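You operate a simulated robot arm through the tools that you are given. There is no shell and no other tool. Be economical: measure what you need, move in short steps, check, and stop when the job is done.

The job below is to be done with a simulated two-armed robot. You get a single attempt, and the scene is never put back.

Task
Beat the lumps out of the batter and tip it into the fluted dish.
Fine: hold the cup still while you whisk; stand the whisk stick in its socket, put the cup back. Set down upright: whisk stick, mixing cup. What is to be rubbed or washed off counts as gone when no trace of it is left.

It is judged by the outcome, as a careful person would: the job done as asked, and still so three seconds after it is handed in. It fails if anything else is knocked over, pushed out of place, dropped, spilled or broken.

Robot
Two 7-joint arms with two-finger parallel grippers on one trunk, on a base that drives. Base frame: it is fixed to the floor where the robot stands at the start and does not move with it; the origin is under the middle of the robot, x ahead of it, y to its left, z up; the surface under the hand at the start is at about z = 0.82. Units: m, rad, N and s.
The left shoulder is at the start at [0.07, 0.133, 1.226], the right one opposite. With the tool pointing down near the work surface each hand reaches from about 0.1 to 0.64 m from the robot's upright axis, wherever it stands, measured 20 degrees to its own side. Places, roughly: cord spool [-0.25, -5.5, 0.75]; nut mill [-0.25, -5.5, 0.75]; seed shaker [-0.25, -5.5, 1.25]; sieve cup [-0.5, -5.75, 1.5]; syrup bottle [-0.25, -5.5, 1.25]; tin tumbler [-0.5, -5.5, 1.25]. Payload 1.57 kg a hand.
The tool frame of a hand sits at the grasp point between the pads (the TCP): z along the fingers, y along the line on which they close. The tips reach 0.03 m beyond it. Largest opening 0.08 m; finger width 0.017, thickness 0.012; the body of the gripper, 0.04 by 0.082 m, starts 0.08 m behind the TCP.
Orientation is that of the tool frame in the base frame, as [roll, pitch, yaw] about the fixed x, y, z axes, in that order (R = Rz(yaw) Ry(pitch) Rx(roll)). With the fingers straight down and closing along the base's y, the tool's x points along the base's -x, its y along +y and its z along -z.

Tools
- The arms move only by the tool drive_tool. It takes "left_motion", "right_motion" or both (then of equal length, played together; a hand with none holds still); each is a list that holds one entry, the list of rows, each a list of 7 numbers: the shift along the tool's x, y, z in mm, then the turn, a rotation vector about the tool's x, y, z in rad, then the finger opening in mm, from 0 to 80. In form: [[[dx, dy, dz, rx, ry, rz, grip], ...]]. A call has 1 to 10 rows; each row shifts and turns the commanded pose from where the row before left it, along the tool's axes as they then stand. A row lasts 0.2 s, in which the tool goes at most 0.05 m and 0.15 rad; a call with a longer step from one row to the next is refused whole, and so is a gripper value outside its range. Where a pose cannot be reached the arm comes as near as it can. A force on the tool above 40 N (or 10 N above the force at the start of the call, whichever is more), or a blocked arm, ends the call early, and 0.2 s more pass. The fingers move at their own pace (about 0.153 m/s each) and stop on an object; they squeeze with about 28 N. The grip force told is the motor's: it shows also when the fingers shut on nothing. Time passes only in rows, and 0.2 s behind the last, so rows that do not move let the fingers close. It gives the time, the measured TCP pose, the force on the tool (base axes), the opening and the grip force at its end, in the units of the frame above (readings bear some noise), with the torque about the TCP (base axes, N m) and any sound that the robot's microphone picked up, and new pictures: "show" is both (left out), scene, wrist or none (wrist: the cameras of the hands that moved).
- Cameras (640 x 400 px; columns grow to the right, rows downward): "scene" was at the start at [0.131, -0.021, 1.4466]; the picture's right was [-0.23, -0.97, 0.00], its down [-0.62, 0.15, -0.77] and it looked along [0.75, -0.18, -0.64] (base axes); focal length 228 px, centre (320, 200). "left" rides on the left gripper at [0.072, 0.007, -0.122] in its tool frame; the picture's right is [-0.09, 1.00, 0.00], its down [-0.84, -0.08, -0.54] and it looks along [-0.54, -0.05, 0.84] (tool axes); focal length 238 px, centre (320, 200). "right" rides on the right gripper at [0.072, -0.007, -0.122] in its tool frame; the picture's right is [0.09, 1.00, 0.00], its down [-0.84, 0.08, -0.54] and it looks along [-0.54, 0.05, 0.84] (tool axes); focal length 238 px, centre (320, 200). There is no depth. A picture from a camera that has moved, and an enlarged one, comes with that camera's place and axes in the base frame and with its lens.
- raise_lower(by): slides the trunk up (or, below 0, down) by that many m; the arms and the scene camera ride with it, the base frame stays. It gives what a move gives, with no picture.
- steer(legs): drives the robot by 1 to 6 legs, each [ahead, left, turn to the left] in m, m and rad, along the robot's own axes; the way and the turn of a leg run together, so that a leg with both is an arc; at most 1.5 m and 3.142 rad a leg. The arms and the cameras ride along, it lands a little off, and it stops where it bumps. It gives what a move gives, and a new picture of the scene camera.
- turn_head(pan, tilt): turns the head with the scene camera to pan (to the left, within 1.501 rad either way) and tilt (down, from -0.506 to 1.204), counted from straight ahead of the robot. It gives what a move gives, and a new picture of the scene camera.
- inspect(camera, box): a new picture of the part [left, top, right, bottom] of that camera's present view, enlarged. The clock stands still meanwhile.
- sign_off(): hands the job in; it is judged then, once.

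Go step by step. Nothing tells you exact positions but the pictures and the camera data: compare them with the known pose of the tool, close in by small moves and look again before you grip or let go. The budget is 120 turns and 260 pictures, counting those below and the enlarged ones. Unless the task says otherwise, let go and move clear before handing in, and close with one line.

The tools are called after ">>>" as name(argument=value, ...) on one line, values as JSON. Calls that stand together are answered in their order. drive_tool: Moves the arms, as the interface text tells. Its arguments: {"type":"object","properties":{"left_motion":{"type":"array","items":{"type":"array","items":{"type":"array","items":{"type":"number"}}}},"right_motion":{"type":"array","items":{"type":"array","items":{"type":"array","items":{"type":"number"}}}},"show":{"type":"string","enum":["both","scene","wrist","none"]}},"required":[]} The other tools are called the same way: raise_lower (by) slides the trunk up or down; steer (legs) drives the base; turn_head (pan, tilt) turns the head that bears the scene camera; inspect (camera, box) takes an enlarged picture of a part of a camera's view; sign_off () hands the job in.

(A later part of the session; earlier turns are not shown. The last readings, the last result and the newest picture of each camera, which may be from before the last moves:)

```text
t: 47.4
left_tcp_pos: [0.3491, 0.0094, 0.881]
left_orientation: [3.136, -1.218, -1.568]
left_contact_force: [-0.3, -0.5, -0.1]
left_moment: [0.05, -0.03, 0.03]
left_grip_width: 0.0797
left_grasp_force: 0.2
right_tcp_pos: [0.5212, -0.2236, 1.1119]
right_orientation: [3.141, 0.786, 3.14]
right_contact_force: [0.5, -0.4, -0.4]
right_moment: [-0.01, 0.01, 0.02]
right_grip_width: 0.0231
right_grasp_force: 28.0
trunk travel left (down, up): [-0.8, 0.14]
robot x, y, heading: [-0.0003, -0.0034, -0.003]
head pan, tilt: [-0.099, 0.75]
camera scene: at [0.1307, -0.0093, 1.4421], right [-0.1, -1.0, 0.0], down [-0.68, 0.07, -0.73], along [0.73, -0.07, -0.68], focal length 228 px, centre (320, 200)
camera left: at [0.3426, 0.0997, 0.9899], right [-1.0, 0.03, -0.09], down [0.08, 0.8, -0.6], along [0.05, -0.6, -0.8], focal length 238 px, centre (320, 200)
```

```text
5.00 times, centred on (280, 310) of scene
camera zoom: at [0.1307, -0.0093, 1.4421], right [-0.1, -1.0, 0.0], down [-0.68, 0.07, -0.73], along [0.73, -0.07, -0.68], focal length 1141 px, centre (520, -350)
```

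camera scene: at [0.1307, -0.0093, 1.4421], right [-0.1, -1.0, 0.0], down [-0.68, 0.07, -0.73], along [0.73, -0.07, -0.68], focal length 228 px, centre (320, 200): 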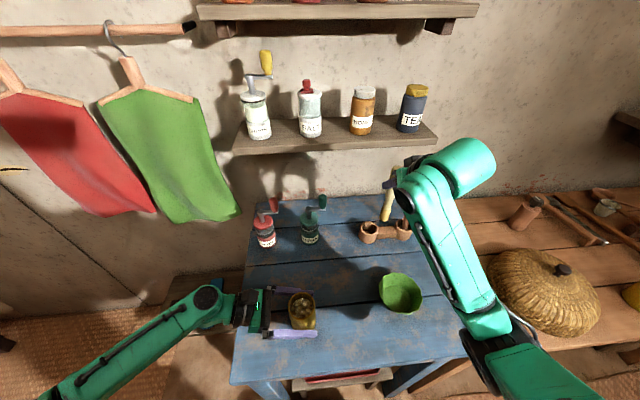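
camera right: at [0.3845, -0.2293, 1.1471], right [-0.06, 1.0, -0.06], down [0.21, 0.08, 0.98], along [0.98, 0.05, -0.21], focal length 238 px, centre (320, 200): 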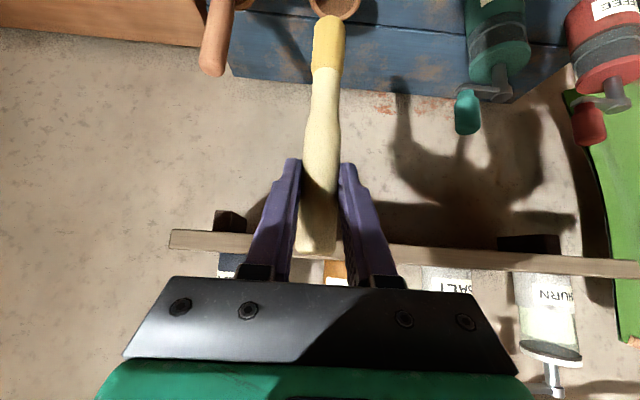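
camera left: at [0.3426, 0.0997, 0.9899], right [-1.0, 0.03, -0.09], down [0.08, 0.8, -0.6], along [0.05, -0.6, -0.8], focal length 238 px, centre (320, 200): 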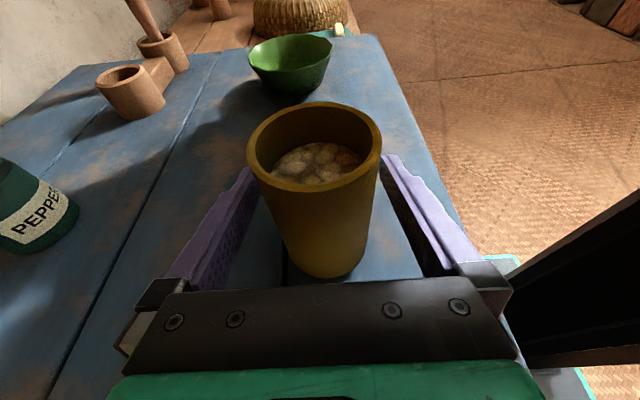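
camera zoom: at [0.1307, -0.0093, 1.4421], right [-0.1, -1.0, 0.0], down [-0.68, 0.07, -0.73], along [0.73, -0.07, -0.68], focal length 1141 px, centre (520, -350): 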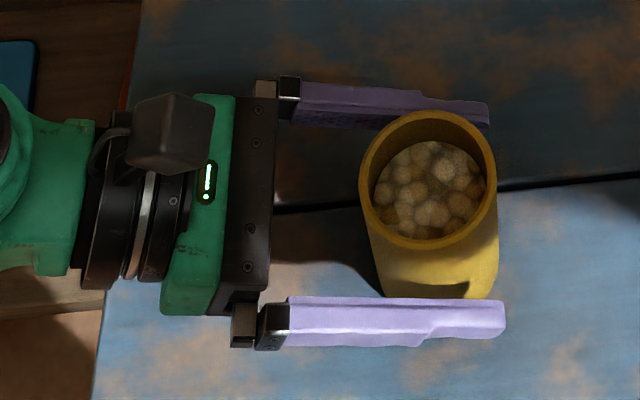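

>>> drive_tool(left_motion=[[[0, 0, 0, 0, 0, 0, 60], [0, 0, 0, 0, 0, 0, 50], [0, 0, 0, 0, 0, 0, 40], [0, 0, 0, 0, 0, 0, 30], [0, 0, 0, 0, 0, 0, 30]]])

>>> inspect(camera="left", box=[220, 80, 420, 300])

```text
t: 48.6
left_tcp_pos: [0.3493, 0.0107, 0.8808]
left_orientation: [3.139, -1.217, -1.568]
left_contact_force: [1.1, -0.7, 0.0]
left_moment: [-0.03, -0.02, 0.03]
left_grip_width: 0.0595
left_grasp_force: 28.0
right_tcp_pos: [0.5219, -0.2228, 1.1125]
right_orientation: [-3.141, 0.788, 3.138]
right_contact_force: [1.8, 0.3, -1.0]
right_moment: [-0.01, 0.01, 0.02]
right_grip_width: 0.0232
right_grasp_force: 28.1
trunk travel left (down, up): [-0.8, 0.14]
robot x, y, heading: [-0.0016, 0.0026, -0.001]
head pan, tilt: [-0.099, 0.75]
camera scene: at [0.1308, -0.0098, 1.4421], right [-0.1, -1.0, 0.0], down [-0.68, 0.07, -0.73], along [0.73, -0.07, -0.68], focal length 228 px, centre (320, 200)
camera left: at [0.3426, 0.0996, 0.9901], right [-1.0, 0.03, -0.09], down [0.08, 0.8, -0.6], along [0.05, -0.6, -0.8], focal length 238 px, centre (320, 200)
```

scene: 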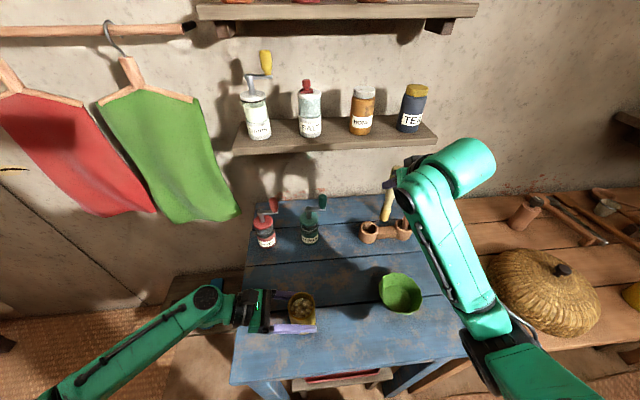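
left: 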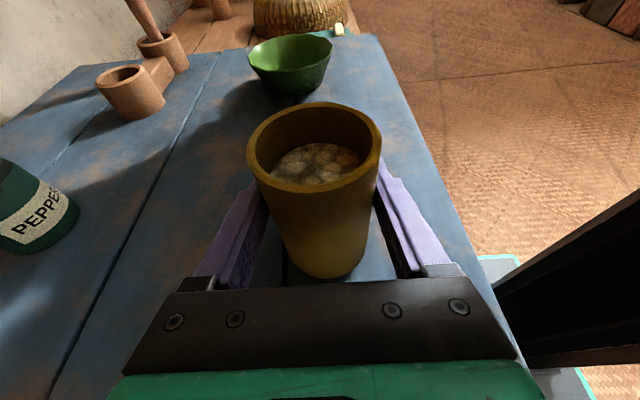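

```text
1.82 times, centred on (320, 190) of left
camera zoom: at [0.3426, 0.0996, 0.9901], right [-1.0, 0.03, -0.09], down [0.08, 0.8, -0.6], along [0.05, -0.6, -0.8], focal length 433 px, centre (320, 218)
```

zoom: 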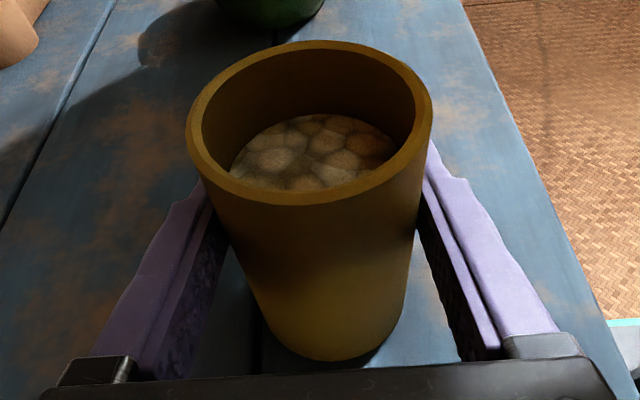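

Cup is firmly held and still. Now I yaw the right tool 90° so that the whisk hand comes in from the right side.

>>> drive_tool(right_motion=[[[7, 0, -7, -0.105, 0, -0.105, 0], [7, 0, -7, -0.105, 0, -0.105, 0], [7, 0, -7, -0.105, 0, -0.105, 0], [7, 0, -7, -0.105, 0, -0.105, 0], [7, 0, -7, -0.105, 0, -0.105, 0], [0, 0, 0, -0.105, 0, -0.105, 0], [0, 0, 0, -0.105, 0, -0.105, 0], [0, 0, 0, -0.105, 0, -0.105, 0], [0, 0, 0, -0.105, 0, -0.105, 0], [0, 0, 0, -0.105, 0, -0.105, 0]]])

```text
t: 50.8
left_tcp_pos: [0.3493, 0.0097, 0.8804]
left_orientation: [3.139, -1.218, -1.57]
left_contact_force: [0.4, -0.8, -0.7]
left_moment: [-0.03, -0.05, -0.02]
left_grip_width: 0.0592
left_grasp_force: 28.3
right_tcp_pos: [0.4764, -0.2371, 1.1128]
right_orientation: [-3.14, 0.786, -1.656]
right_contact_force: [0.2, -0.6, -1.0]
right_moment: [-0.06, 0.0, 0.02]
right_grip_width: 0.0231
right_grasp_force: 28.0
trunk travel left (down, up): [-0.8, 0.14]
robot x, y, heading: [-0.0011, 0.0008, -0.003]
head pan, tilt: [-0.099, 0.75]
camera scene: at [0.1313, -0.0096, 1.4421], right [-0.1, -0.99, 0.0], down [-0.68, 0.07, -0.73], along [0.73, -0.07, -0.68], focal length 228 px, centre (320, 200)
camera right: at [0.4721, -0.3745, 1.1479], right [-1.0, 0.02, -0.07], down [-0.06, 0.21, 0.98], along [0.03, 0.98, -0.21], focal length 238 px, centre (320, 200)
```

scene: 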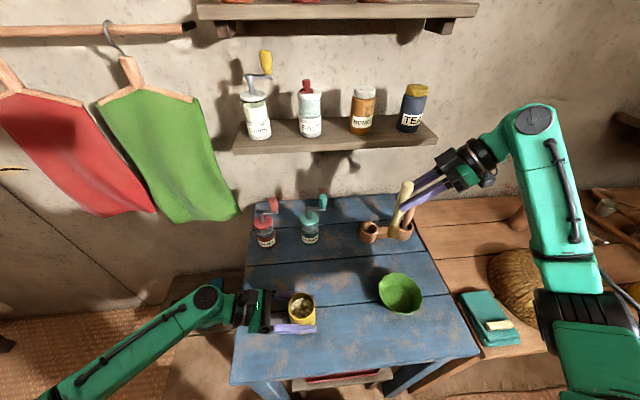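
right: 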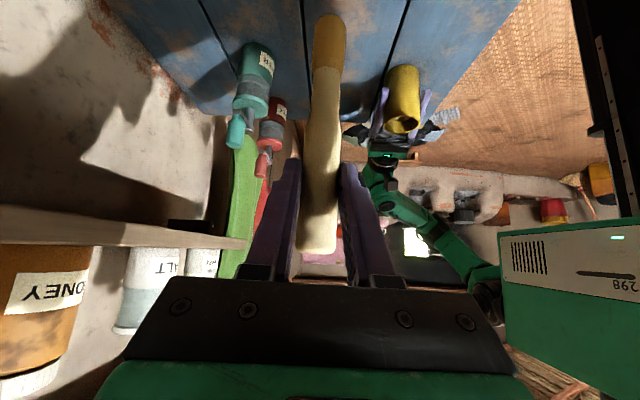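

>>> drive_tool(right_motion=[[[-21.8, 18, 28.4, -0.06, 0, -0.06, 0], [-21.8, 18, 28.4, 0, 0, 0, 0], [-21.8, 18, 28.4, 0, 0, 0, 0], [-21.8, 18, 28.4, 0, 0, 0, 0], [-21.8, 18, 28.4, 0, 0, 0, 0], [-21.8, 18, 28.4, 0, 0, 0, 0], [-18, 15, 24, 0, 0, 0, 0], [0, 0, 0, 0, 0, 0, 0]]])

>>> inspect(camera="scene", box=[240, 220, 380, 350])

>>> inspect(camera="left", box=[200, 0, 440, 240])

```text
t: 52.6
left_tcp_pos: [0.3497, 0.0114, 0.8803]
left_orientation: [3.141, -1.217, -1.569]
left_contact_force: [0.3, 0.6, 0.0]
left_moment: [0.06, -0.03, -0.01]
left_grip_width: 0.059
left_grasp_force: 28.4
right_tcp_pos: [0.3576, 0.0053, 1.0805]
right_orientation: [-3.139, 0.785, -1.573]
right_contact_force: [0.3, 0.3, -0.9]
right_moment: [0.02, -0.02, 0.02]
right_grip_width: 0.0234
right_grasp_force: 27.6
trunk travel left (down, up): [-0.8, 0.14]
robot x, y, heading: [0.001, 0.0011, 0.0]
head pan, tilt: [-0.099, 0.75]
camera scene: at [0.1307, -0.01, 1.4421], right [-0.1, -1.0, 0.0], down [-0.68, 0.07, -0.73], along [0.73, -0.07, -0.68], focal length 228 px, centre (320, 200)
camera right: at [0.3642, -0.1323, 1.116], right [-1.0, -0.06, -0.07], down [-0.08, 0.21, 0.97], along [-0.05, 0.98, -0.21], focal length 238 px, centre (320, 200)
```

scene: 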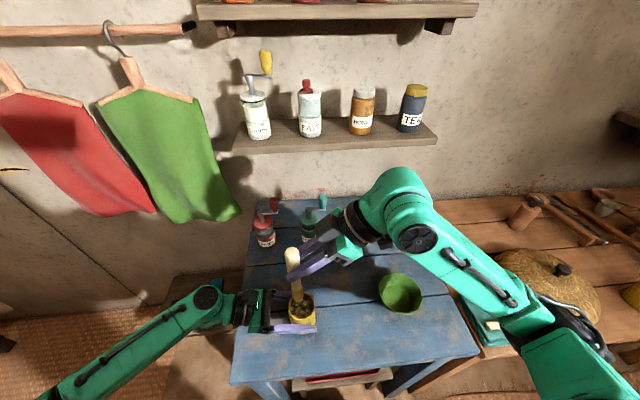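
right: 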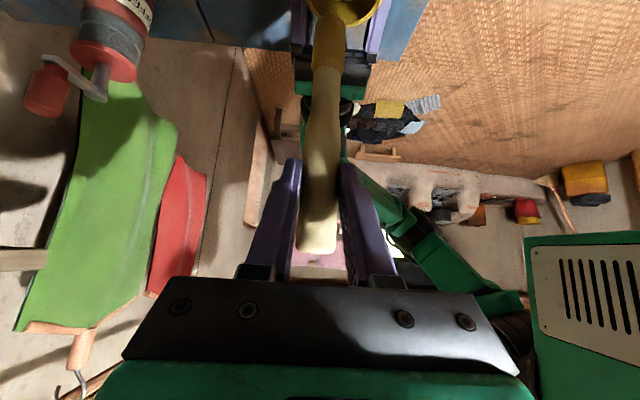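

```text
3.08 times, centred on (310, 285) of scene
camera zoom: at [0.1307, -0.01, 1.4421], right [-0.1, -1.0, 0.0], down [-0.68, 0.07, -0.73], along [0.73, -0.07, -0.68], focal length 702 px, centre (351, -62)
```

zoom: 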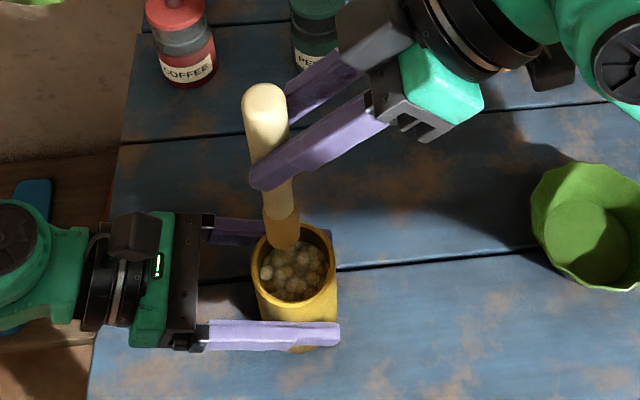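

```text
1.67 times, centred on (320, 120) of left
camera zoom: at [0.3426, 0.0995, 0.9901], right [-1.0, 0.03, -0.09], down [0.08, 0.8, -0.6], along [0.05, -0.6, -0.8], focal length 397 px, centre (320, 333)
```

zoom: 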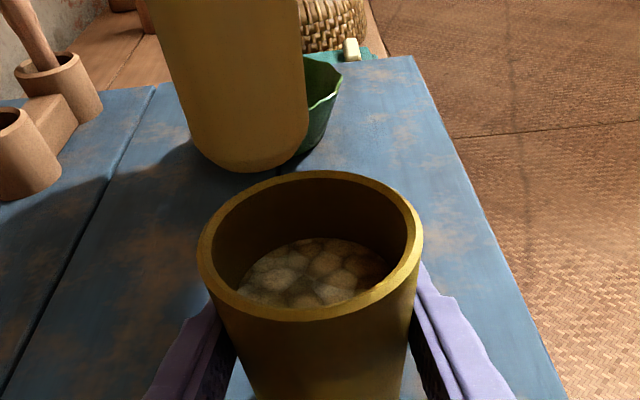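

>>> drive_tool(right_motion=[[[3, 8, -3, 0, 0, 0, 0], [12, 0, 12, 0, 0, 0, 0], [12, 0, 12, 0, 0, 0, 0], [11, 0, 11, 0, 0, 0, 0], [0, 0, 0, 0, 0, 0, 0]]], show="none")

>>> inspect(camera="scene", box=[260, 240, 350, 340])

>>> inspect(camera="left", box=[200, 0, 440, 240])

```text
t: 53.8
left_tcp_pos: [0.3498, 0.0111, 0.8806]
left_orientation: [3.139, -1.219, -1.569]
left_contact_force: [-0.4, -0.8, 0.7]
left_moment: [-0.01, 0.01, -0.02]
left_grip_width: 0.0591
left_grasp_force: 28.1
right_tcp_pos: [0.3506, 0.0028, 1.0315]
right_orientation: [-3.137, 0.787, -1.574]
right_contact_force: [-0.8, 0.2, -0.3]
right_moment: [0.02, 0.0, -0.01]
right_grip_width: 0.0228
right_grasp_force: 27.7
trunk travel left (down, up): [-0.8, 0.14]
robot x, y, heading: [-0.0015, -0.0009, -0.002]
head pan, tilt: [-0.099, 0.75]
```

```text
4.00 times, centred on (305, 290) of scene
camera zoom: at [0.1307, -0.0096, 1.4421], right [-0.1, -1.0, 0.0], down [-0.68, 0.07, -0.73], along [0.73, -0.07, -0.68], focal length 913 px, centre (380, -160)
```

zoom: 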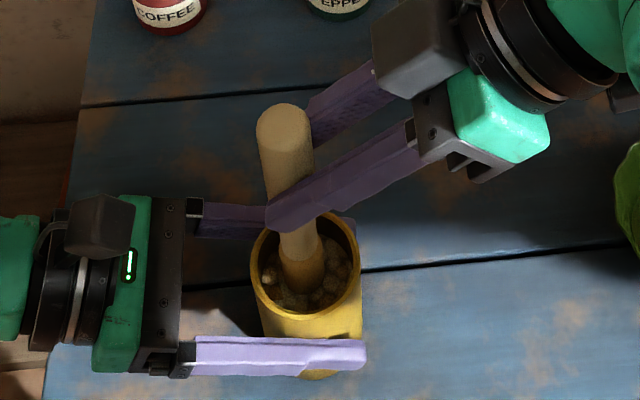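

```text
1.67 times, centred on (320, 120) of left
camera zoom: at [0.3426, 0.0996, 0.9901], right [-1.0, 0.03, -0.09], down [0.08, 0.8, -0.6], along [0.05, -0.6, -0.8], focal length 397 px, centre (320, 333)
```

zoom: 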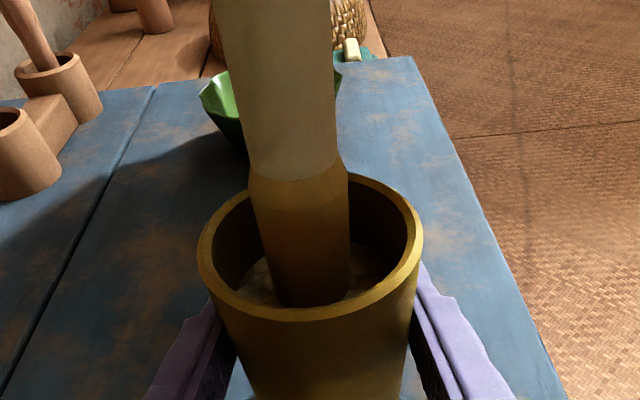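

>>> drive_tool(right_motion=[[[7, 0, 7, 0, 0, 0, 0], [7, 0, 7, 0, 0, 0, 0], [7, 0, 7, 0, 0, 0, 0], [7, 0, 7, 0, 0, 0, 0], [7, 0, 7, 0, 0, 0, 0], [0, 0, 0, 0, 0, 0, 0]]], show="none")

>>> inspect(camera="scene", box=[260, 240, 350, 340])

>>> inspect(camera="left", box=[200, 0, 440, 240])

```text
t: 55.2
left_tcp_pos: [0.3483, 0.0111, 0.881]
left_orientation: [-3.141, -1.217, -1.572]
left_contact_force: [3.7, -1.4, -7.4]
left_moment: [0.33, -0.09, -0.12]
left_grip_width: 0.0587
left_grasp_force: 27.8
right_tcp_pos: [0.349, 0.0039, 0.9819]
right_orientation: [-3.133, 0.788, -1.567]
right_contact_force: [0.2, -0.2, 27.5]
right_moment: [0.47, 0.0, 0.03]
right_grip_width: 0.0234
right_grasp_force: 28.4
trunk travel left (down, up): [-0.8, 0.14]
robot x, y, heading: [-0.0031, 0.0031, -0.0]
head pan, tilt: [-0.099, 0.75]
```

```text
4.00 times, centred on (305, 290) of scene
camera zoom: at [0.1293, -0.0098, 1.4423], right [-0.1, -1.0, 0.0], down [-0.68, 0.07, -0.73], along [0.73, -0.07, -0.68], focal length 913 px, centre (380, -160)
```

zoom: 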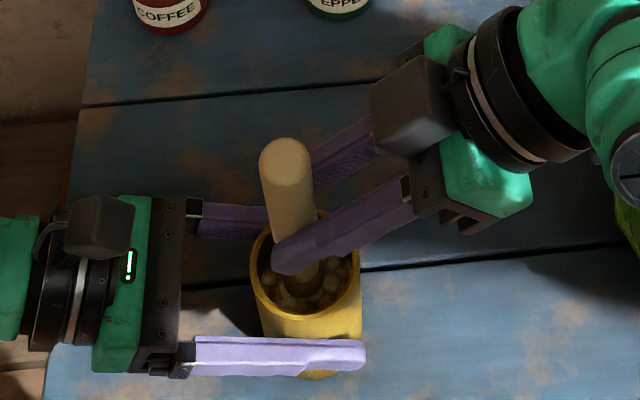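

```text
1.67 times, centred on (320, 120) of left
camera zoom: at [0.3416, 0.0997, 0.9903], right [-1.0, 0.03, -0.09], down [0.08, 0.8, -0.6], along [0.05, -0.6, -0.8], focal length 397 px, centre (320, 333)
```

zoom: 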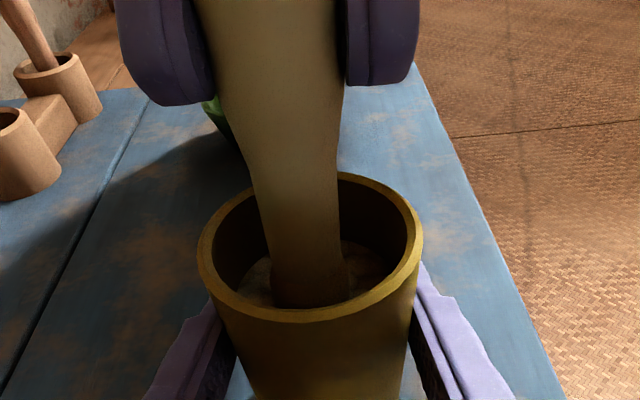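

Whisk touched the cup floor. Lift it slightly and stir in a circle.

>>> drive_tool(right_motion=[[[-3.5, 0, -3.5, 0, 0, 0, 0], [0, -9, 0, 0, 0, 0, 0], [-4.5, 2.6, 4.5, 0, 0, 0, 0], [-1.8, 6.4, 1.8, 0, 0, 0, 0], [1.8, 6.4, -1.8, 0, 0, 0, 0], [4.5, 2.6, -4.5, 0, 0, 0, 0], [4.5, -2.6, -4.5, 0, 0, 0, 0], [1.8, -6.4, -1.8, 0, 0, 0, 0], [-1.8, -6.4, 1.8, 0, 0, 0, 0], [-4.5, -2.6, 4.5, 0, 0, 0, 0]]], show="none")

>>> inspect(camera="scene", box=[260, 240, 350, 340])

```text
t: 57.4
left_tcp_pos: [0.3498, 0.0105, 0.8811]
left_orientation: [3.139, -1.216, -1.571]
left_contact_force: [0.6, -0.2, 3.8]
left_moment: [0.14, -0.02, -0.03]
left_grip_width: 0.0586
left_grasp_force: 27.7
right_tcp_pos: [0.3582, 0.0014, 0.9869]
right_orientation: [-3.136, 0.785, -1.572]
right_contact_force: [0.1, -0.1, -0.2]
right_moment: [-0.02, 0.0, 0.01]
right_grip_width: 0.0232
right_grasp_force: 28.3
trunk travel left (down, up): [-0.8, 0.14]
robot x, y, heading: [0.0025, -0.0002, 0.001]
head pan, tilt: [-0.099, 0.75]
```

```text
4.00 times, centred on (305, 290) of scene
camera zoom: at [0.1305, -0.0095, 1.4422], right [-0.1, -0.99, 0.0], down [-0.68, 0.07, -0.73], along [0.73, -0.07, -0.68], focal length 913 px, centre (380, -160)
```

zoom: 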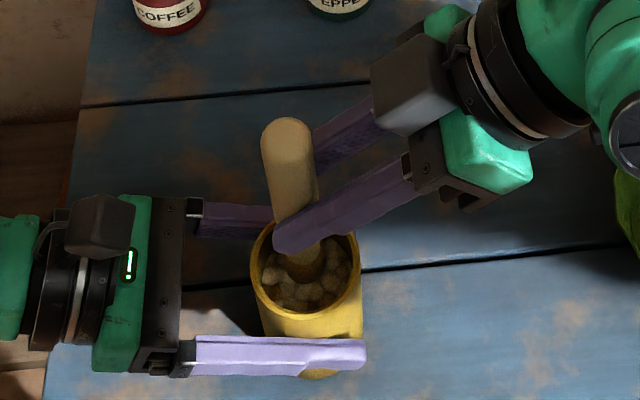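

>>> drive_tool(right_motion=[[[-6.1, 6.2, 6.1, 0, 0, 0, 0], [2.3, 10.1, -2.3, 0, 0, 0, 0], [7.5, 0, -7.5, 0, 0, 0, 0], [2.3, -10.1, -2.3, 0, 0, 0, 0], [-6.1, -6.2, 6.1, 0, 0, 0, 0], [-6.1, 6.2, 6.1, 0, 0, 0, 0], [2.3, 10.1, -2.3, 0, 0, 0, 0], [7.5, 0, -7.5, 0, 0, 0, 0], [2.3, -10.1, -2.3, 0, 0, 0, 0], [-6.1, -6.2, 6.1, 0, 0, 0, 0]]], show="none")

>>> drive_tool(right_motion=[[[-6.1, 6.2, 6.1, 0, 0, 0, 0], [2.3, 10.1, -2.3, 0, 0, 0, 0], [7.5, 0, -7.5, 0, 0, 0, 0], [2.3, -10.1, -2.3, 0, 0, 0, 0], [-6.1, -6.2, 6.1, 0, 0, 0, 0], [-6.1, 6.2, 6.1, 0, 0, 0, 0], [2.3, 10.1, -2.3, 0, 0, 0, 0], [7.5, 0, -7.5, 0, 0, 0, 0], [2.3, -10.1, -2.3, 0, 0, 0, 0], [-6.1, -6.2, 6.1, 0, 0, 0, 0]]], show="none")

>>> inspect(camera="scene", box=[270, 270, 340, 340])

>>> inspect(camera="left", box=[200, 0, 440, 240])

```text
t: 59.6
left_tcp_pos: [0.3496, 0.0099, 0.8818]
left_orientation: [3.141, -1.22, -1.568]
left_contact_force: [1.4, 0.6, 4.8]
left_moment: [0.15, -0.08, -0.05]
left_grip_width: 0.0588
left_grasp_force: 28.2
right_tcp_pos: [0.3585, 0.0033, 0.9872]
right_orientation: [-3.141, 0.785, -1.569]
right_contact_force: [0.5, -0.1, 0.1]
right_moment: [0.01, -0.02, 0.01]
right_grip_width: 0.023
right_grasp_force: 28.3
trunk travel left (down, up): [-0.8, 0.14]
robot x, y, heading: [0.0033, -0.0024, -0.002]
head pan, tilt: [-0.099, 0.75]
```

```text
t: 61.8
left_tcp_pos: [0.3492, 0.0107, 0.8808]
left_orientation: [3.139, -1.219, -1.569]
left_contact_force: [0.6, -1.0, 4.7]
left_moment: [0.1, -0.09, -0.07]
left_grip_width: 0.0589
left_grasp_force: 28.0
right_tcp_pos: [0.3581, 0.0047, 0.9871]
right_orientation: [-3.138, 0.786, -1.57]
right_contact_force: [0.7, -1.1, -2.1]
right_moment: [-0.03, 0.02, 0.0]
right_grip_width: 0.023
right_grasp_force: 28.1
trunk travel left (down, up): [-0.8, 0.14]
robot x, y, heading: [-0.0012, 0.0026, 0.002]
head pan, tilt: [-0.099, 0.75]
```

```text
5.71 times, centred on (305, 305) of scene
camera zoom: at [0.1306, -0.0095, 1.4422], right [-0.1, -1.0, 0.0], down [-0.68, 0.07, -0.73], along [0.73, -0.07, -0.68], focal length 1304 px, centre (406, -400)
```

zoom: 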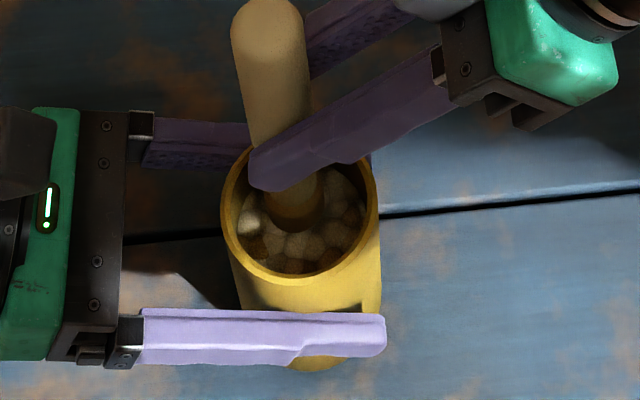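

```text
1.67 times, centred on (320, 120) of left
camera zoom: at [0.3424, 0.0996, 0.9902], right [-1.0, 0.03, -0.09], down [0.08, 0.8, -0.6], along [0.05, -0.6, -0.8], focal length 397 px, centre (320, 333)
```

zoom: 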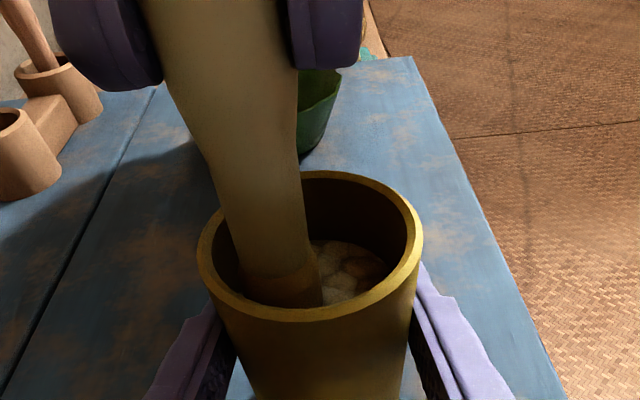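

>>> drive_tool(right_motion=[[[0, 19, 0, 0, 0, 0, 0], [0, -19, 0, 0, 0, 0, 0], [0, 19, 0, 0, 0, 0, 0], [0, -19, 0, 0, 0, 0, 0], [0, 19, 0, 0, 0, 0, 0], [0, -19, 0, 0, 0, 0, 0], [0, 19, 0, 0, 0, 0, 0], [0, -19, 0, 0, 0, 0, 0], [0, 19, 0, 0, 0, 0, 0], [0, -19, 0, 0, 0, 0, 0]]], show="none")

>>> inspect(camera="scene", box=[270, 270, 340, 340])

```text
t: 64.0
left_tcp_pos: [0.3496, 0.0096, 0.8809]
left_orientation: [3.136, -1.219, -1.565]
left_contact_force: [-1.8, -1.1, 2.5]
left_moment: [0.02, 0.04, 0.03]
left_grip_width: 0.0586
left_grasp_force: 28.6
right_tcp_pos: [0.3587, 0.0018, 0.9852]
right_orientation: [-3.14, 0.785, -1.571]
right_contact_force: [0.8, -0.2, -0.6]
right_moment: [0.0, -0.01, 0.01]
right_grip_width: 0.0232
right_grasp_force: 28.4
trunk travel left (down, up): [-0.8, 0.14]
robot x, y, heading: [0.0027, 0.002, 0.005]
head pan, tilt: [-0.099, 0.75]
```

```text
5.71 times, centred on (305, 305) of scene
camera zoom: at [0.1314, -0.0091, 1.4421], right [-0.1, -1.0, 0.0], down [-0.68, 0.07, -0.73], along [0.73, -0.07, -0.68], focal length 1304 px, centre (406, -400)
```

zoom: 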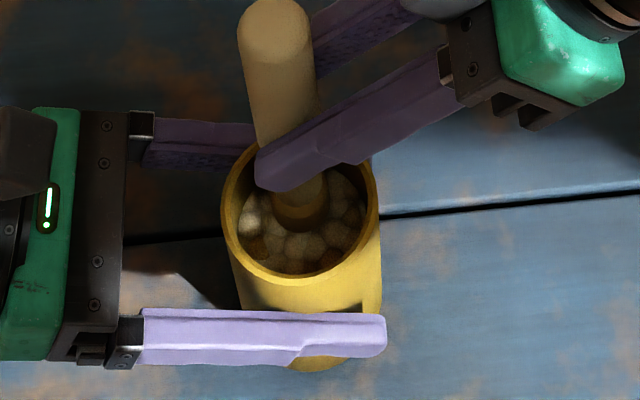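

>>> drive_tool(right_motion=[[[-6.7, 14.5, 6.7, 0, 0, 0, 0], [13.4, 0, -13.4, 0, 0, 0, 0], [-6.7, -16.5, 6.7, 0, 0, 0, 0], [-6.7, 16.5, 6.7, 0, 0, 0, 0], [13.4, 0, -13.4, 0, 0, 0, 0], [-6.7, -16.5, 6.7, 0, 0, 0, 0], [-6.7, 16.5, 6.7, 0, 0, 0, 0], [13.4, 0, -13.4, 0, 0, 0, 0], [-6.7, -16.5, 6.7, 0, 0, 0, 0]]], show="none")

>>> drive_tool(right_motion=[[[-6.7, 16.5, 6.7, 0, 0, 0, 0], [13.4, 0, -13.4, 0, 0, 0, 0], [-6.7, -16.5, 6.7, 0, 0, 0, 0], [-6.7, 16.5, 6.7, 0, 0, 0, 0], [13.4, 0, -13.4, 0, 0, 0, 0], [-6.7, -16.5, 6.7, 0, 0, 0, 0], [-6.7, 16.5, 6.7, 0, 0, 0, 0], [13.4, 0, -13.4, 0, 0, 0, 0], [-6.7, -16.5, 6.7, 0, 0, 0, 0]]], show="none")

>>> inspect(camera="scene", box=[270, 270, 340, 340])

>>> inspect(camera="left", box=[240, 100, 400, 220])

```text
t: 66.0
left_tcp_pos: [0.3501, 0.0108, 0.8807]
left_orientation: [3.14, -1.219, -1.571]
left_contact_force: [0.1, -1.3, 1.9]
left_moment: [0.0, -0.03, 0.0]
left_grip_width: 0.0589
left_grasp_force: 27.6
right_tcp_pos: [0.3604, 0.0039, 0.9868]
right_orientation: [-3.14, 0.785, -1.57]
right_contact_force: [0.7, 0.1, -0.1]
right_moment: [0.0, -0.01, 0.01]
right_grip_width: 0.0232
right_grasp_force: 27.9
trunk travel left (down, up): [-0.8, 0.14]
robot x, y, heading: [-0.0031, -0.0041, -0.004]
head pan, tilt: [-0.099, 0.75]
```

```text
t: 68.0
left_tcp_pos: [0.3499, 0.0114, 0.8806]
left_orientation: [3.137, -1.219, -1.568]
left_contact_force: [-0.2, -1.1, 2.3]
left_moment: [0.0, -0.04, -0.02]
left_grip_width: 0.0584
left_grasp_force: 27.7
right_tcp_pos: [0.3634, 0.0067, 0.986]
right_orientation: [-3.138, 0.786, -1.57]
right_contact_force: [-0.5, 0.1, -0.9]
right_moment: [-0.02, -0.01, 0.01]
right_grip_width: 0.0232
right_grasp_force: 27.5
trunk travel left (down, up): [-0.8, 0.14]
robot x, y, heading: [-0.0027, 0.0008, 0.003]
head pan, tilt: [-0.099, 0.75]
```

```text
5.71 times, centred on (305, 305) of scene
camera zoom: at [0.1314, -0.0086, 1.4421], right [-0.1, -1.0, 0.0], down [-0.68, 0.07, -0.73], along [0.73, -0.07, -0.68], focal length 1304 px, centre (406, -400)
```

zoom: 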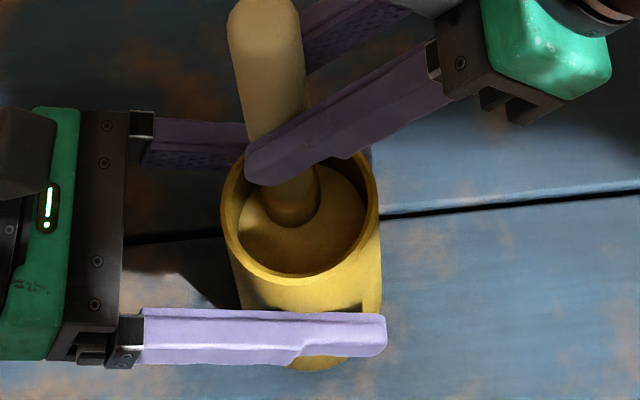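

```text
3.33 times, centred on (320, 160) of left
camera zoom: at [0.343, 0.1001, 0.9901], right [-1.0, 0.03, -0.09], down [0.08, 0.8, -0.6], along [0.05, -0.6, -0.8], focal length 794 px, centre (320, 333)
```

zoom: 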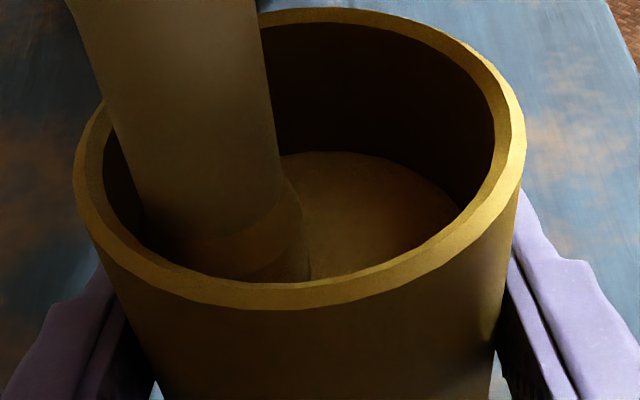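

Batter is smooth. Centre the whisk, lift it out slowly, pause to drip, and check.

>>> drive_tool(right_motion=[[[2.5, 12, -2.5, 0, 0, 0, 0], [-12, 0, -12, 0, 0, 0, 0], [-14, 0, -14, 0, 0, 0, 0], [-14, 0, -14, 0, 0, 0, 0], [-14, 0, -14, 0, 0, 0, 0], [-14, 0, -14, 0, 0, 0, 0], [0, 0, 0, 0, 0, 0, 0], [0, 0, 0, 0, 0, 0, 0], [0, 0, 0, 0, 0, 0, 0]]])

>>> inspect(camera="scene", box=[250, 220, 350, 340])

```text
t: 70.0
left_tcp_pos: [0.3502, 0.0104, 0.8808]
left_orientation: [3.141, -1.218, -1.571]
left_contact_force: [0.0, 0.1, 1.3]
left_moment: [0.02, -0.03, -0.02]
left_grip_width: 0.0588
left_grasp_force: 28.4
right_tcp_pos: [0.3499, 0.0009, 1.0843]
right_orientation: [-3.136, 0.785, -1.571]
right_contact_force: [0.7, 0.3, -0.9]
right_moment: [0.01, -0.02, -0.04]
right_grip_width: 0.023
right_grasp_force: 27.8
trunk travel left (down, up): [-0.8, 0.14]
robot x, y, heading: [0.003, -0.0019, 0.003]
head pan, tilt: [-0.099, 0.75]
camera scene: at [0.1305, -0.0097, 1.4421], right [-0.1, -1.0, 0.0], down [-0.68, 0.07, -0.73], along [0.73, -0.07, -0.68], focal length 228 px, centre (320, 200)
camera right: at [0.3569, -0.1371, 1.1187], right [-1.0, -0.06, -0.07], down [-0.08, 0.21, 0.97], along [-0.05, 0.98, -0.21], focal length 238 px, centre (320, 200)
```

scene: 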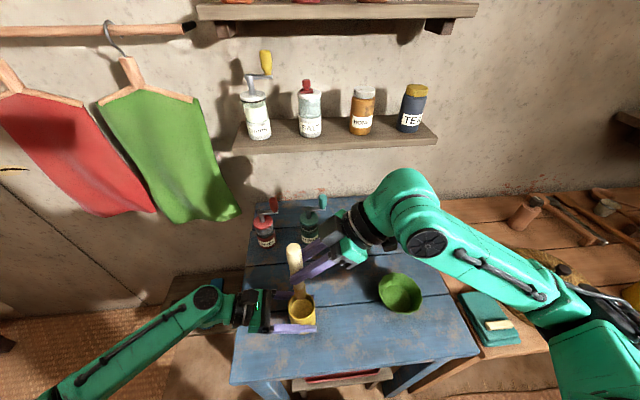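
right: 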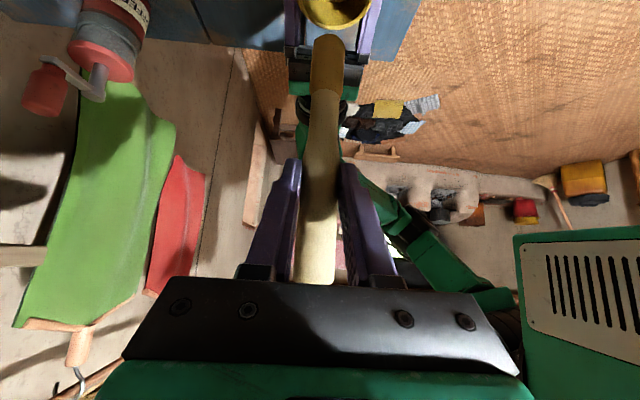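

```text
3.33 times, centred on (300, 280) of scene
camera zoom: at [0.1305, -0.0097, 1.4421], right [-0.1, -1.0, 0.0], down [-0.68, 0.07, -0.73], along [0.73, -0.07, -0.68], focal length 761 px, centre (387, -67)
```

zoom: 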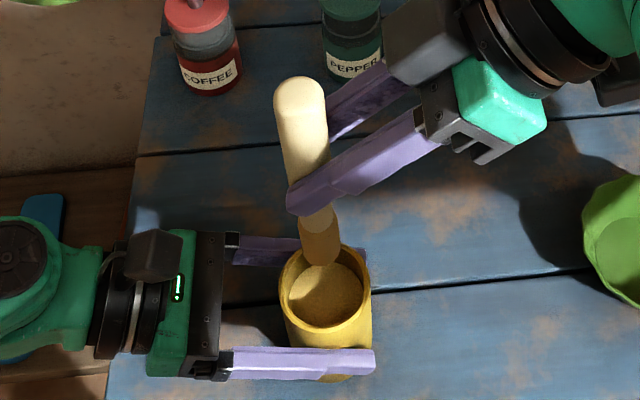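

>>> drive_tool(right_motion=[[[21.4, -18, -26.7, 0, 0, 0, 0], [21.4, -18, -26.7, 0, 0, 0, 0], [21.4, -18, -26.7, 0, 0, 0, 0], [21.4, -18, -26.7, 0, 0, 0, 0], [21.4, -18, -26.7, 0, 0, 0, 0], [21.4, -18, -26.7, 0, 0, 0, 0], [21.4, -18, -26.7, 0, 0, 0, 0]]], show="none")

>>> drive_tool(right_motion=[[[0, 0, 0, 0.105, 0, 0.105, 0], [0, 0, 0, 0.105, 0, 0.105, 0], [0, 0, 0, 0.105, 0, 0.105, 0], [0, 0, 0, 0.105, 0, 0.105, 0], [0, 0, 0, 0.105, 0, 0.105, 0], [0, 0, 0, 0.105, 0, 0.105, 0], [0, 0, 0, 0.105, 0, 0.105, 0], [0, 0, 0, 0.105, 0, 0.105, 0], [0, 0, 0, 0.105, 0, 0.105, 0], [0, 0, 0, 0.105, 0, 0.105, 0]]])

```text
t: 71.6
left_tcp_pos: [0.3492, 0.0091, 0.8809]
left_orientation: [3.141, -1.218, -1.57]
left_contact_force: [0.5, -0.7, 0.6]
left_moment: [0.04, 0.0, -0.02]
left_grip_width: 0.0587
left_grasp_force: 27.9
right_tcp_pos: [0.4753, -0.2398, 1.1093]
right_orientation: [-3.14, 0.788, -1.57]
right_contact_force: [0.6, -0.5, -1.4]
right_moment: [0.0, 0.02, -0.01]
right_grip_width: 0.023
right_grasp_force: 28.0
trunk travel left (down, up): [-0.8, 0.14]
robot x, y, heading: [-0.0019, 0.0028, 0.002]
head pan, tilt: [-0.099, 0.75]
```

```text
t: 73.8
left_tcp_pos: [0.3502, 0.0117, 0.8806]
left_orientation: [3.137, -1.219, -1.568]
left_contact_force: [0.9, -0.5, 1.5]
left_moment: [0.08, -0.08, -0.02]
left_grip_width: 0.0587
left_grasp_force: 28.1
right_tcp_pos: [0.474, -0.2383, 1.111]
right_orientation: [-3.141, 0.789, -3.062]
right_contact_force: [-0.1, 1.1, -1.1]
right_moment: [0.0, 0.01, 0.01]
right_grip_width: 0.0231
right_grasp_force: 28.1
trunk travel left (down, up): [-0.8, 0.14]
robot x, y, heading: [0.0012, -0.0026, -0.003]
head pan, tilt: [-0.099, 0.75]
camera scene: at [0.1308, -0.0095, 1.4421], right [-0.1, -0.99, 0.0], down [-0.68, 0.07, -0.73], along [0.73, -0.07, -0.68], focal length 228 px, centre (320, 200)
camera right: at [0.3383, -0.2561, 1.1448], right [-0.14, 0.99, -0.07], down [0.2, 0.09, 0.98], along [0.97, 0.13, -0.21], focal length 238 px, centre (320, 200)
```

scene: 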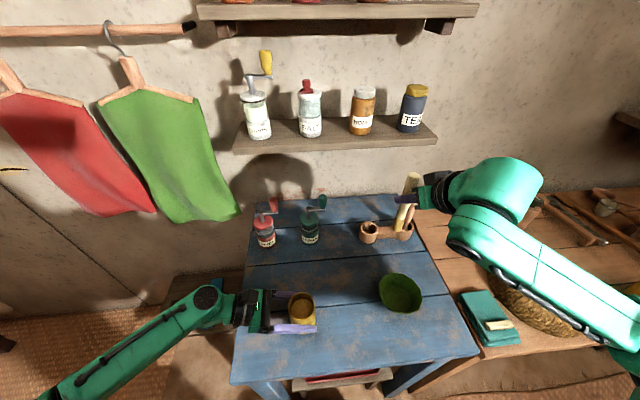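
right: 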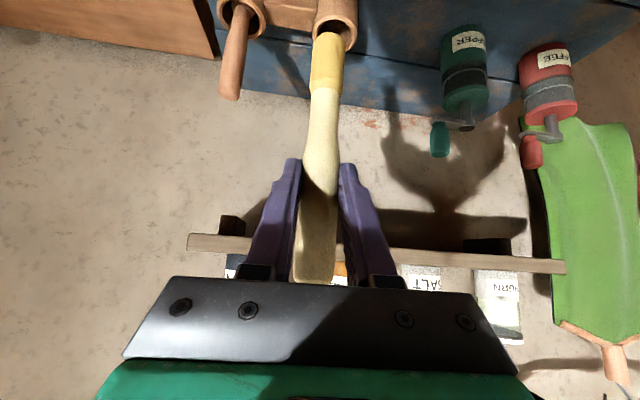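

>>> drive_tool(right_motion=[[[0, 0, 0, 0.056, 0, 0.056, 0], [-8, 6, 32, 0, 0, 0, 0], [-8, 6, 32, 0, 0, 0, 0], [-8, 5, 32, 0, 0, 0, 0], [0, 0, 0, 0, 0, 0, 0]]])

>>> turn_head(pan=-0.4, tilt=0.7)

>>> inspect(camera="scene", box=[290, 190, 370, 260])

>>> inspect(camera="right", box=[270, 0, 400, 100])

```text
t: 75.0
left_tcp_pos: [0.3499, 0.0093, 0.8809]
left_orientation: [-3.14, -1.217, -1.57]
left_contact_force: [0.6, 0.2, 0.7]
left_moment: [0.08, -0.03, -0.04]
left_grip_width: 0.0586
left_grasp_force: 27.7
right_tcp_pos: [0.5592, -0.2234, 1.0603]
right_orientation: [-3.142, 0.789, -3.138]
right_contact_force: [-0.2, 0.1, -0.9]
right_moment: [-0.03, -0.03, 0.02]
right_grip_width: 0.0229
right_grasp_force: 28.3
trunk travel left (down, up): [-0.8, 0.14]
robot x, y, heading: [0.0008, 0.0014, 0.002]
head pan, tilt: [-0.099, 0.75]
camera scene: at [0.1304, -0.01, 1.4421], right [-0.1, -1.0, 0.0], down [-0.68, 0.07, -0.73], along [0.73, -0.07, -0.68], focal length 228 px, centre (320, 200)
camera right: at [0.4231, -0.2301, 1.0955], right [-0.07, 1.0, -0.07], down [0.21, 0.08, 0.98], along [0.98, 0.05, -0.21], focal length 238 px, centre (320, 200)
```

scene: 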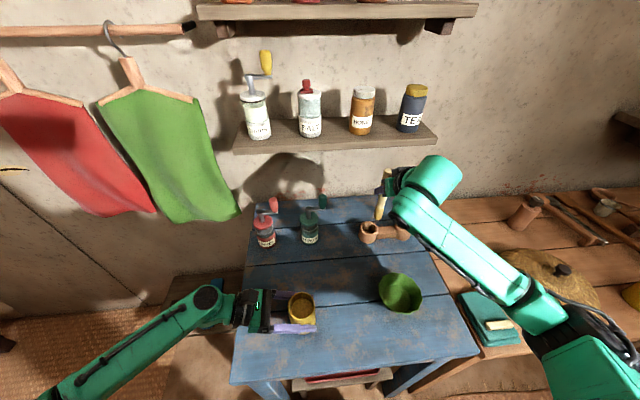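
right: 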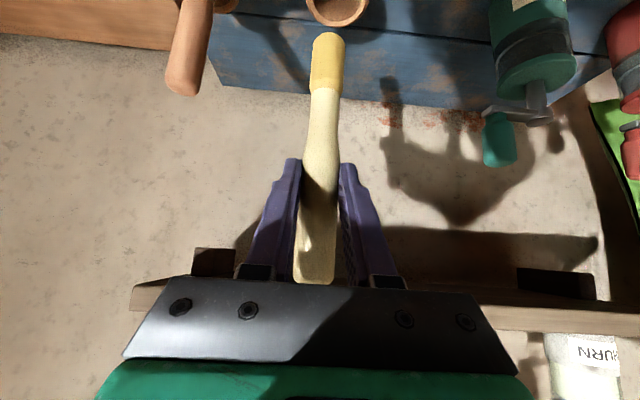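

```text
t: 75.8
left_tcp_pos: [0.3494, 0.011, 0.8813]
left_orientation: [3.14, -1.219, -1.569]
left_contact_force: [0.5, -0.3, 0.9]
left_moment: [0.0, -0.12, -0.07]
left_grip_width: 0.0589
left_grasp_force: 28.2
right_tcp_pos: [0.5611, -0.223, 1.0604]
right_orientation: [-3.141, 0.787, -3.138]
right_contact_force: [0.0, 0.2, -0.9]
right_moment: [-0.03, -0.01, 0.0]
right_grip_width: 0.023
right_grasp_force: 27.9
trunk travel left (down, up): [-0.8, 0.14]
robot x, y, heading: [0.0005, 0.0009, 0.001]
head pan, tilt: [-0.4, 0.7]
camera scene: at [0.1266, -0.0346, 1.4463], right [-0.39, -0.92, 0.0], down [-0.59, 0.25, -0.76], along [0.7, -0.3, -0.64], focal length 228 px, centre (320, 200)
```

scene: 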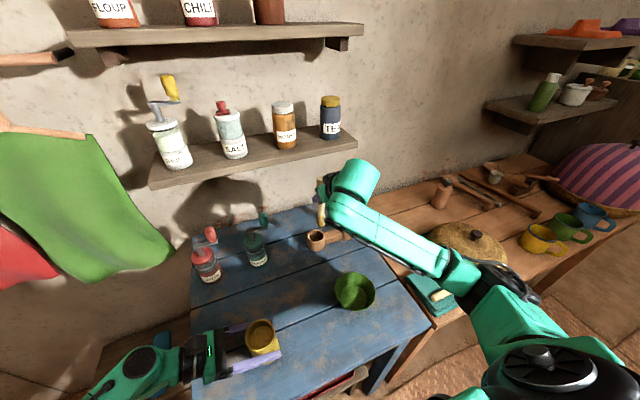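

```text
5.71 times, centred on (330, 225) of scene
camera zoom: at [0.1266, -0.0346, 1.4463], right [-0.39, -0.92, 0.0], down [-0.59, 0.25, -0.76], along [0.7, -0.3, -0.64], focal length 1304 px, centre (263, 57)
```

zoom: 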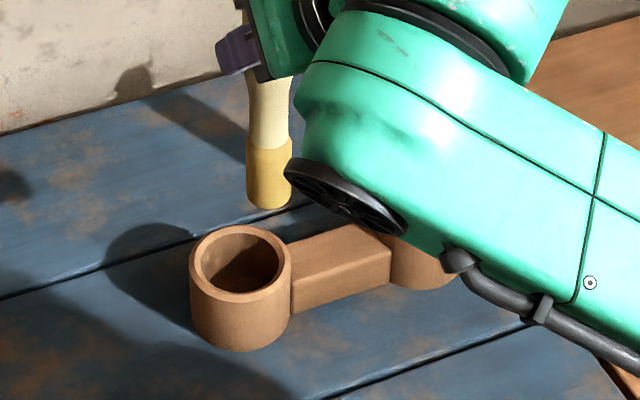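

```text
4.00 times, centred on (335, 50) of right
camera zoom: at [0.4232, -0.2301, 1.0956], right [-0.07, 1.0, -0.07], down [0.21, 0.08, 0.98], along [0.98, 0.05, -0.21], focal length 953 px, centre (260, 800)
```

zoom: 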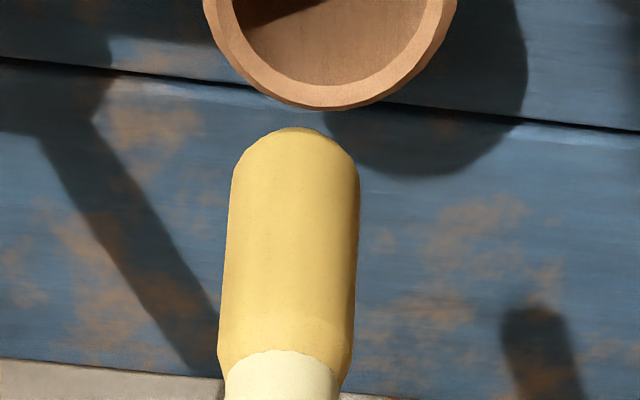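

>>> drive_tool(right_motion=[[[-22.6, 6, 22.6, 0, 0, 0, 0], [14, 0, 14, 0, 0, 0, 0], [14, 0, 14, 0, 0, 0, 0], [14, 0, 14, 0, 0, 0, 0], [0, 0, 0, 0, 0, 0, 0]]], show="none")

>>> inspect(camera="scene", box=[290, 190, 370, 260])

>>> inspect(camera="right", box=[270, 0, 400, 100])

```text
t: 77.0
left_tcp_pos: [0.349, 0.0105, 0.881]
left_orientation: [3.141, -1.217, -1.57]
left_contact_force: [-0.4, 0.1, 1.1]
left_moment: [0.01, 0.01, -0.03]
left_grip_width: 0.0588
left_grasp_force: 28.3
right_tcp_pos: [0.592, -0.2161, 1.0004]
right_orientation: [-3.142, 0.788, -3.137]
right_contact_force: [0.2, -0.9, 0.1]
right_moment: [0.02, 0.01, 0.02]
right_grip_width: 0.023
right_grasp_force: 28.2
trunk travel left (down, up): [-0.8, 0.14]
robot x, y, heading: [-0.001, -0.0031, 0.001]
head pan, tilt: [-0.4, 0.7]
```

```text
5.71 times, centred on (330, 225) of scene
camera zoom: at [0.1262, -0.0347, 1.4464], right [-0.39, -0.92, 0.0], down [-0.59, 0.25, -0.76], along [0.7, -0.3, -0.64], focal length 1304 px, centre (263, 57)
```

zoom: 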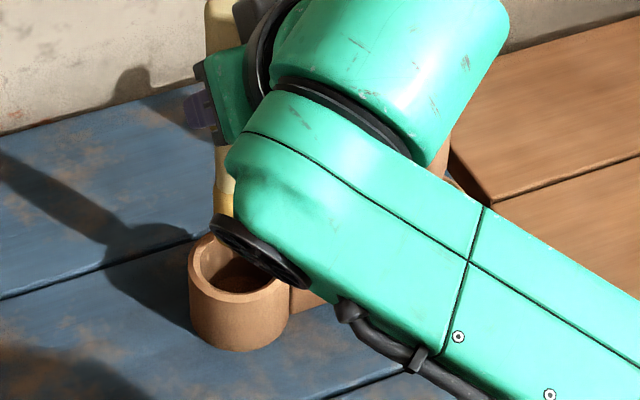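

```text
4.00 times, centred on (335, 50) of right
camera zoom: at [0.4552, -0.2236, 1.0346], right [-0.07, 1.0, -0.07], down [0.21, 0.08, 0.98], along [0.98, 0.05, -0.21], focal length 953 px, centre (260, 800)
```

zoom: 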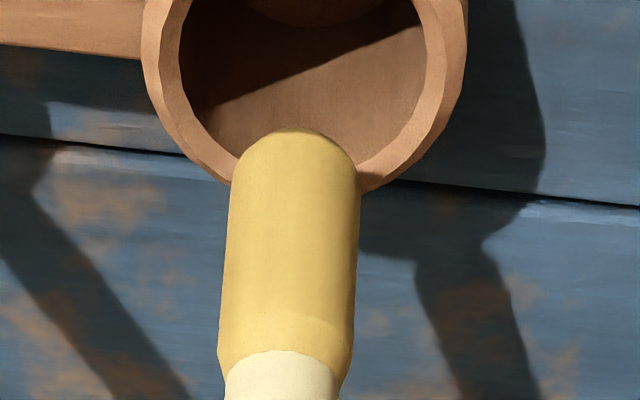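

>>> drive_tool(right_motion=[[[8.5, 0, 5.5, 0, 0, 0, 0], [7, 0, 7, 0, 0, 0, 0], [7, 0, 7, 0, 0, 0, 0], [7, 0, 7, 0, 0, 0, 0], [7, 0, 7, 0, 0, 0, 0], [0, 0, 0, 0, 0, 0, 0]]])

```text
t: 78.4
left_tcp_pos: [0.35, 0.0109, 0.8805]
left_orientation: [3.14, -1.218, -1.569]
left_contact_force: [-0.7, -0.3, -0.4]
left_moment: [0.01, -0.01, 0.06]
left_grip_width: 0.059
left_grasp_force: 27.8
right_tcp_pos: [0.5884, -0.217, 0.9502]
right_orientation: [3.141, 0.789, -3.141]
right_contact_force: [-0.4, 0.6, -0.5]
right_moment: [-0.01, -0.02, 0.0]
right_grip_width: 0.0235
right_grasp_force: 27.8
trunk travel left (down, up): [-0.8, 0.14]
robot x, y, heading: [0.0033, 0.0006, -0.009]
head pan, tilt: [-0.4, 0.7]
camera scene: at [0.1263, -0.0346, 1.4464], right [-0.39, -0.92, 0.0], down [-0.59, 0.25, -0.76], along [0.7, -0.3, -0.64], focal length 228 px, centre (320, 200)
camera right: at [0.4513, -0.2233, 0.9843], right [-0.07, 1.0, -0.07], down [0.21, 0.08, 0.98], along [0.98, 0.05, -0.21], focal length 238 px, centre (320, 200)
```

scene: 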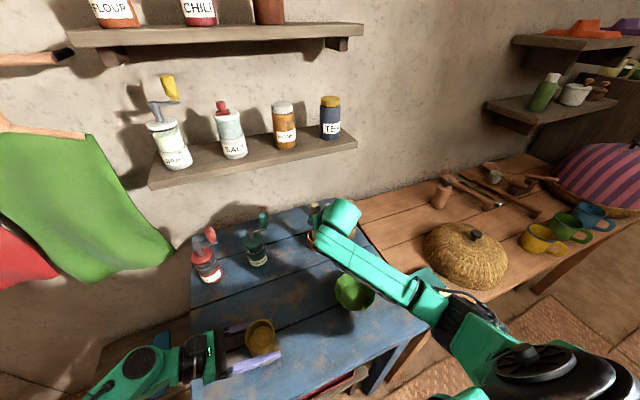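
right: 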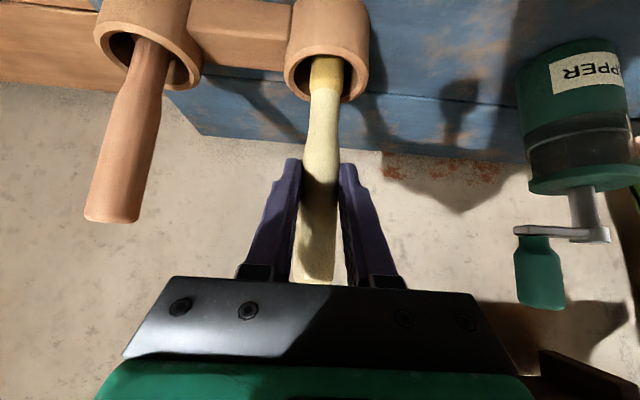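

>>> drive_tool(right_motion=[[[2.5, 0, 2.5, 0, 0, 0, 0], [2.5, 0, 2.5, 0, 0, 0, 0], [0, 0, 0, 0, 0, 0, 0]]], show="none")

```text
t: 79.2
left_tcp_pos: [0.3495, 0.0116, 0.8805]
left_orientation: [3.14, -1.219, -1.569]
left_contact_force: [0.1, -0.8, -0.7]
left_moment: [-0.03, -0.02, 0.0]
left_grip_width: 0.0588
left_grasp_force: 28.2
right_tcp_pos: [0.5879, -0.2154, 0.9426]
right_orientation: [3.14, 0.789, -3.139]
right_contact_force: [-0.5, 0.3, 1.7]
right_moment: [0.12, 0.01, 0.02]
right_grip_width: 0.0232
right_grasp_force: 28.1
trunk travel left (down, up): [-0.8, 0.14]
robot x, y, heading: [-0.0017, -0.0021, 0.0]
head pan, tilt: [-0.4, 0.7]
```

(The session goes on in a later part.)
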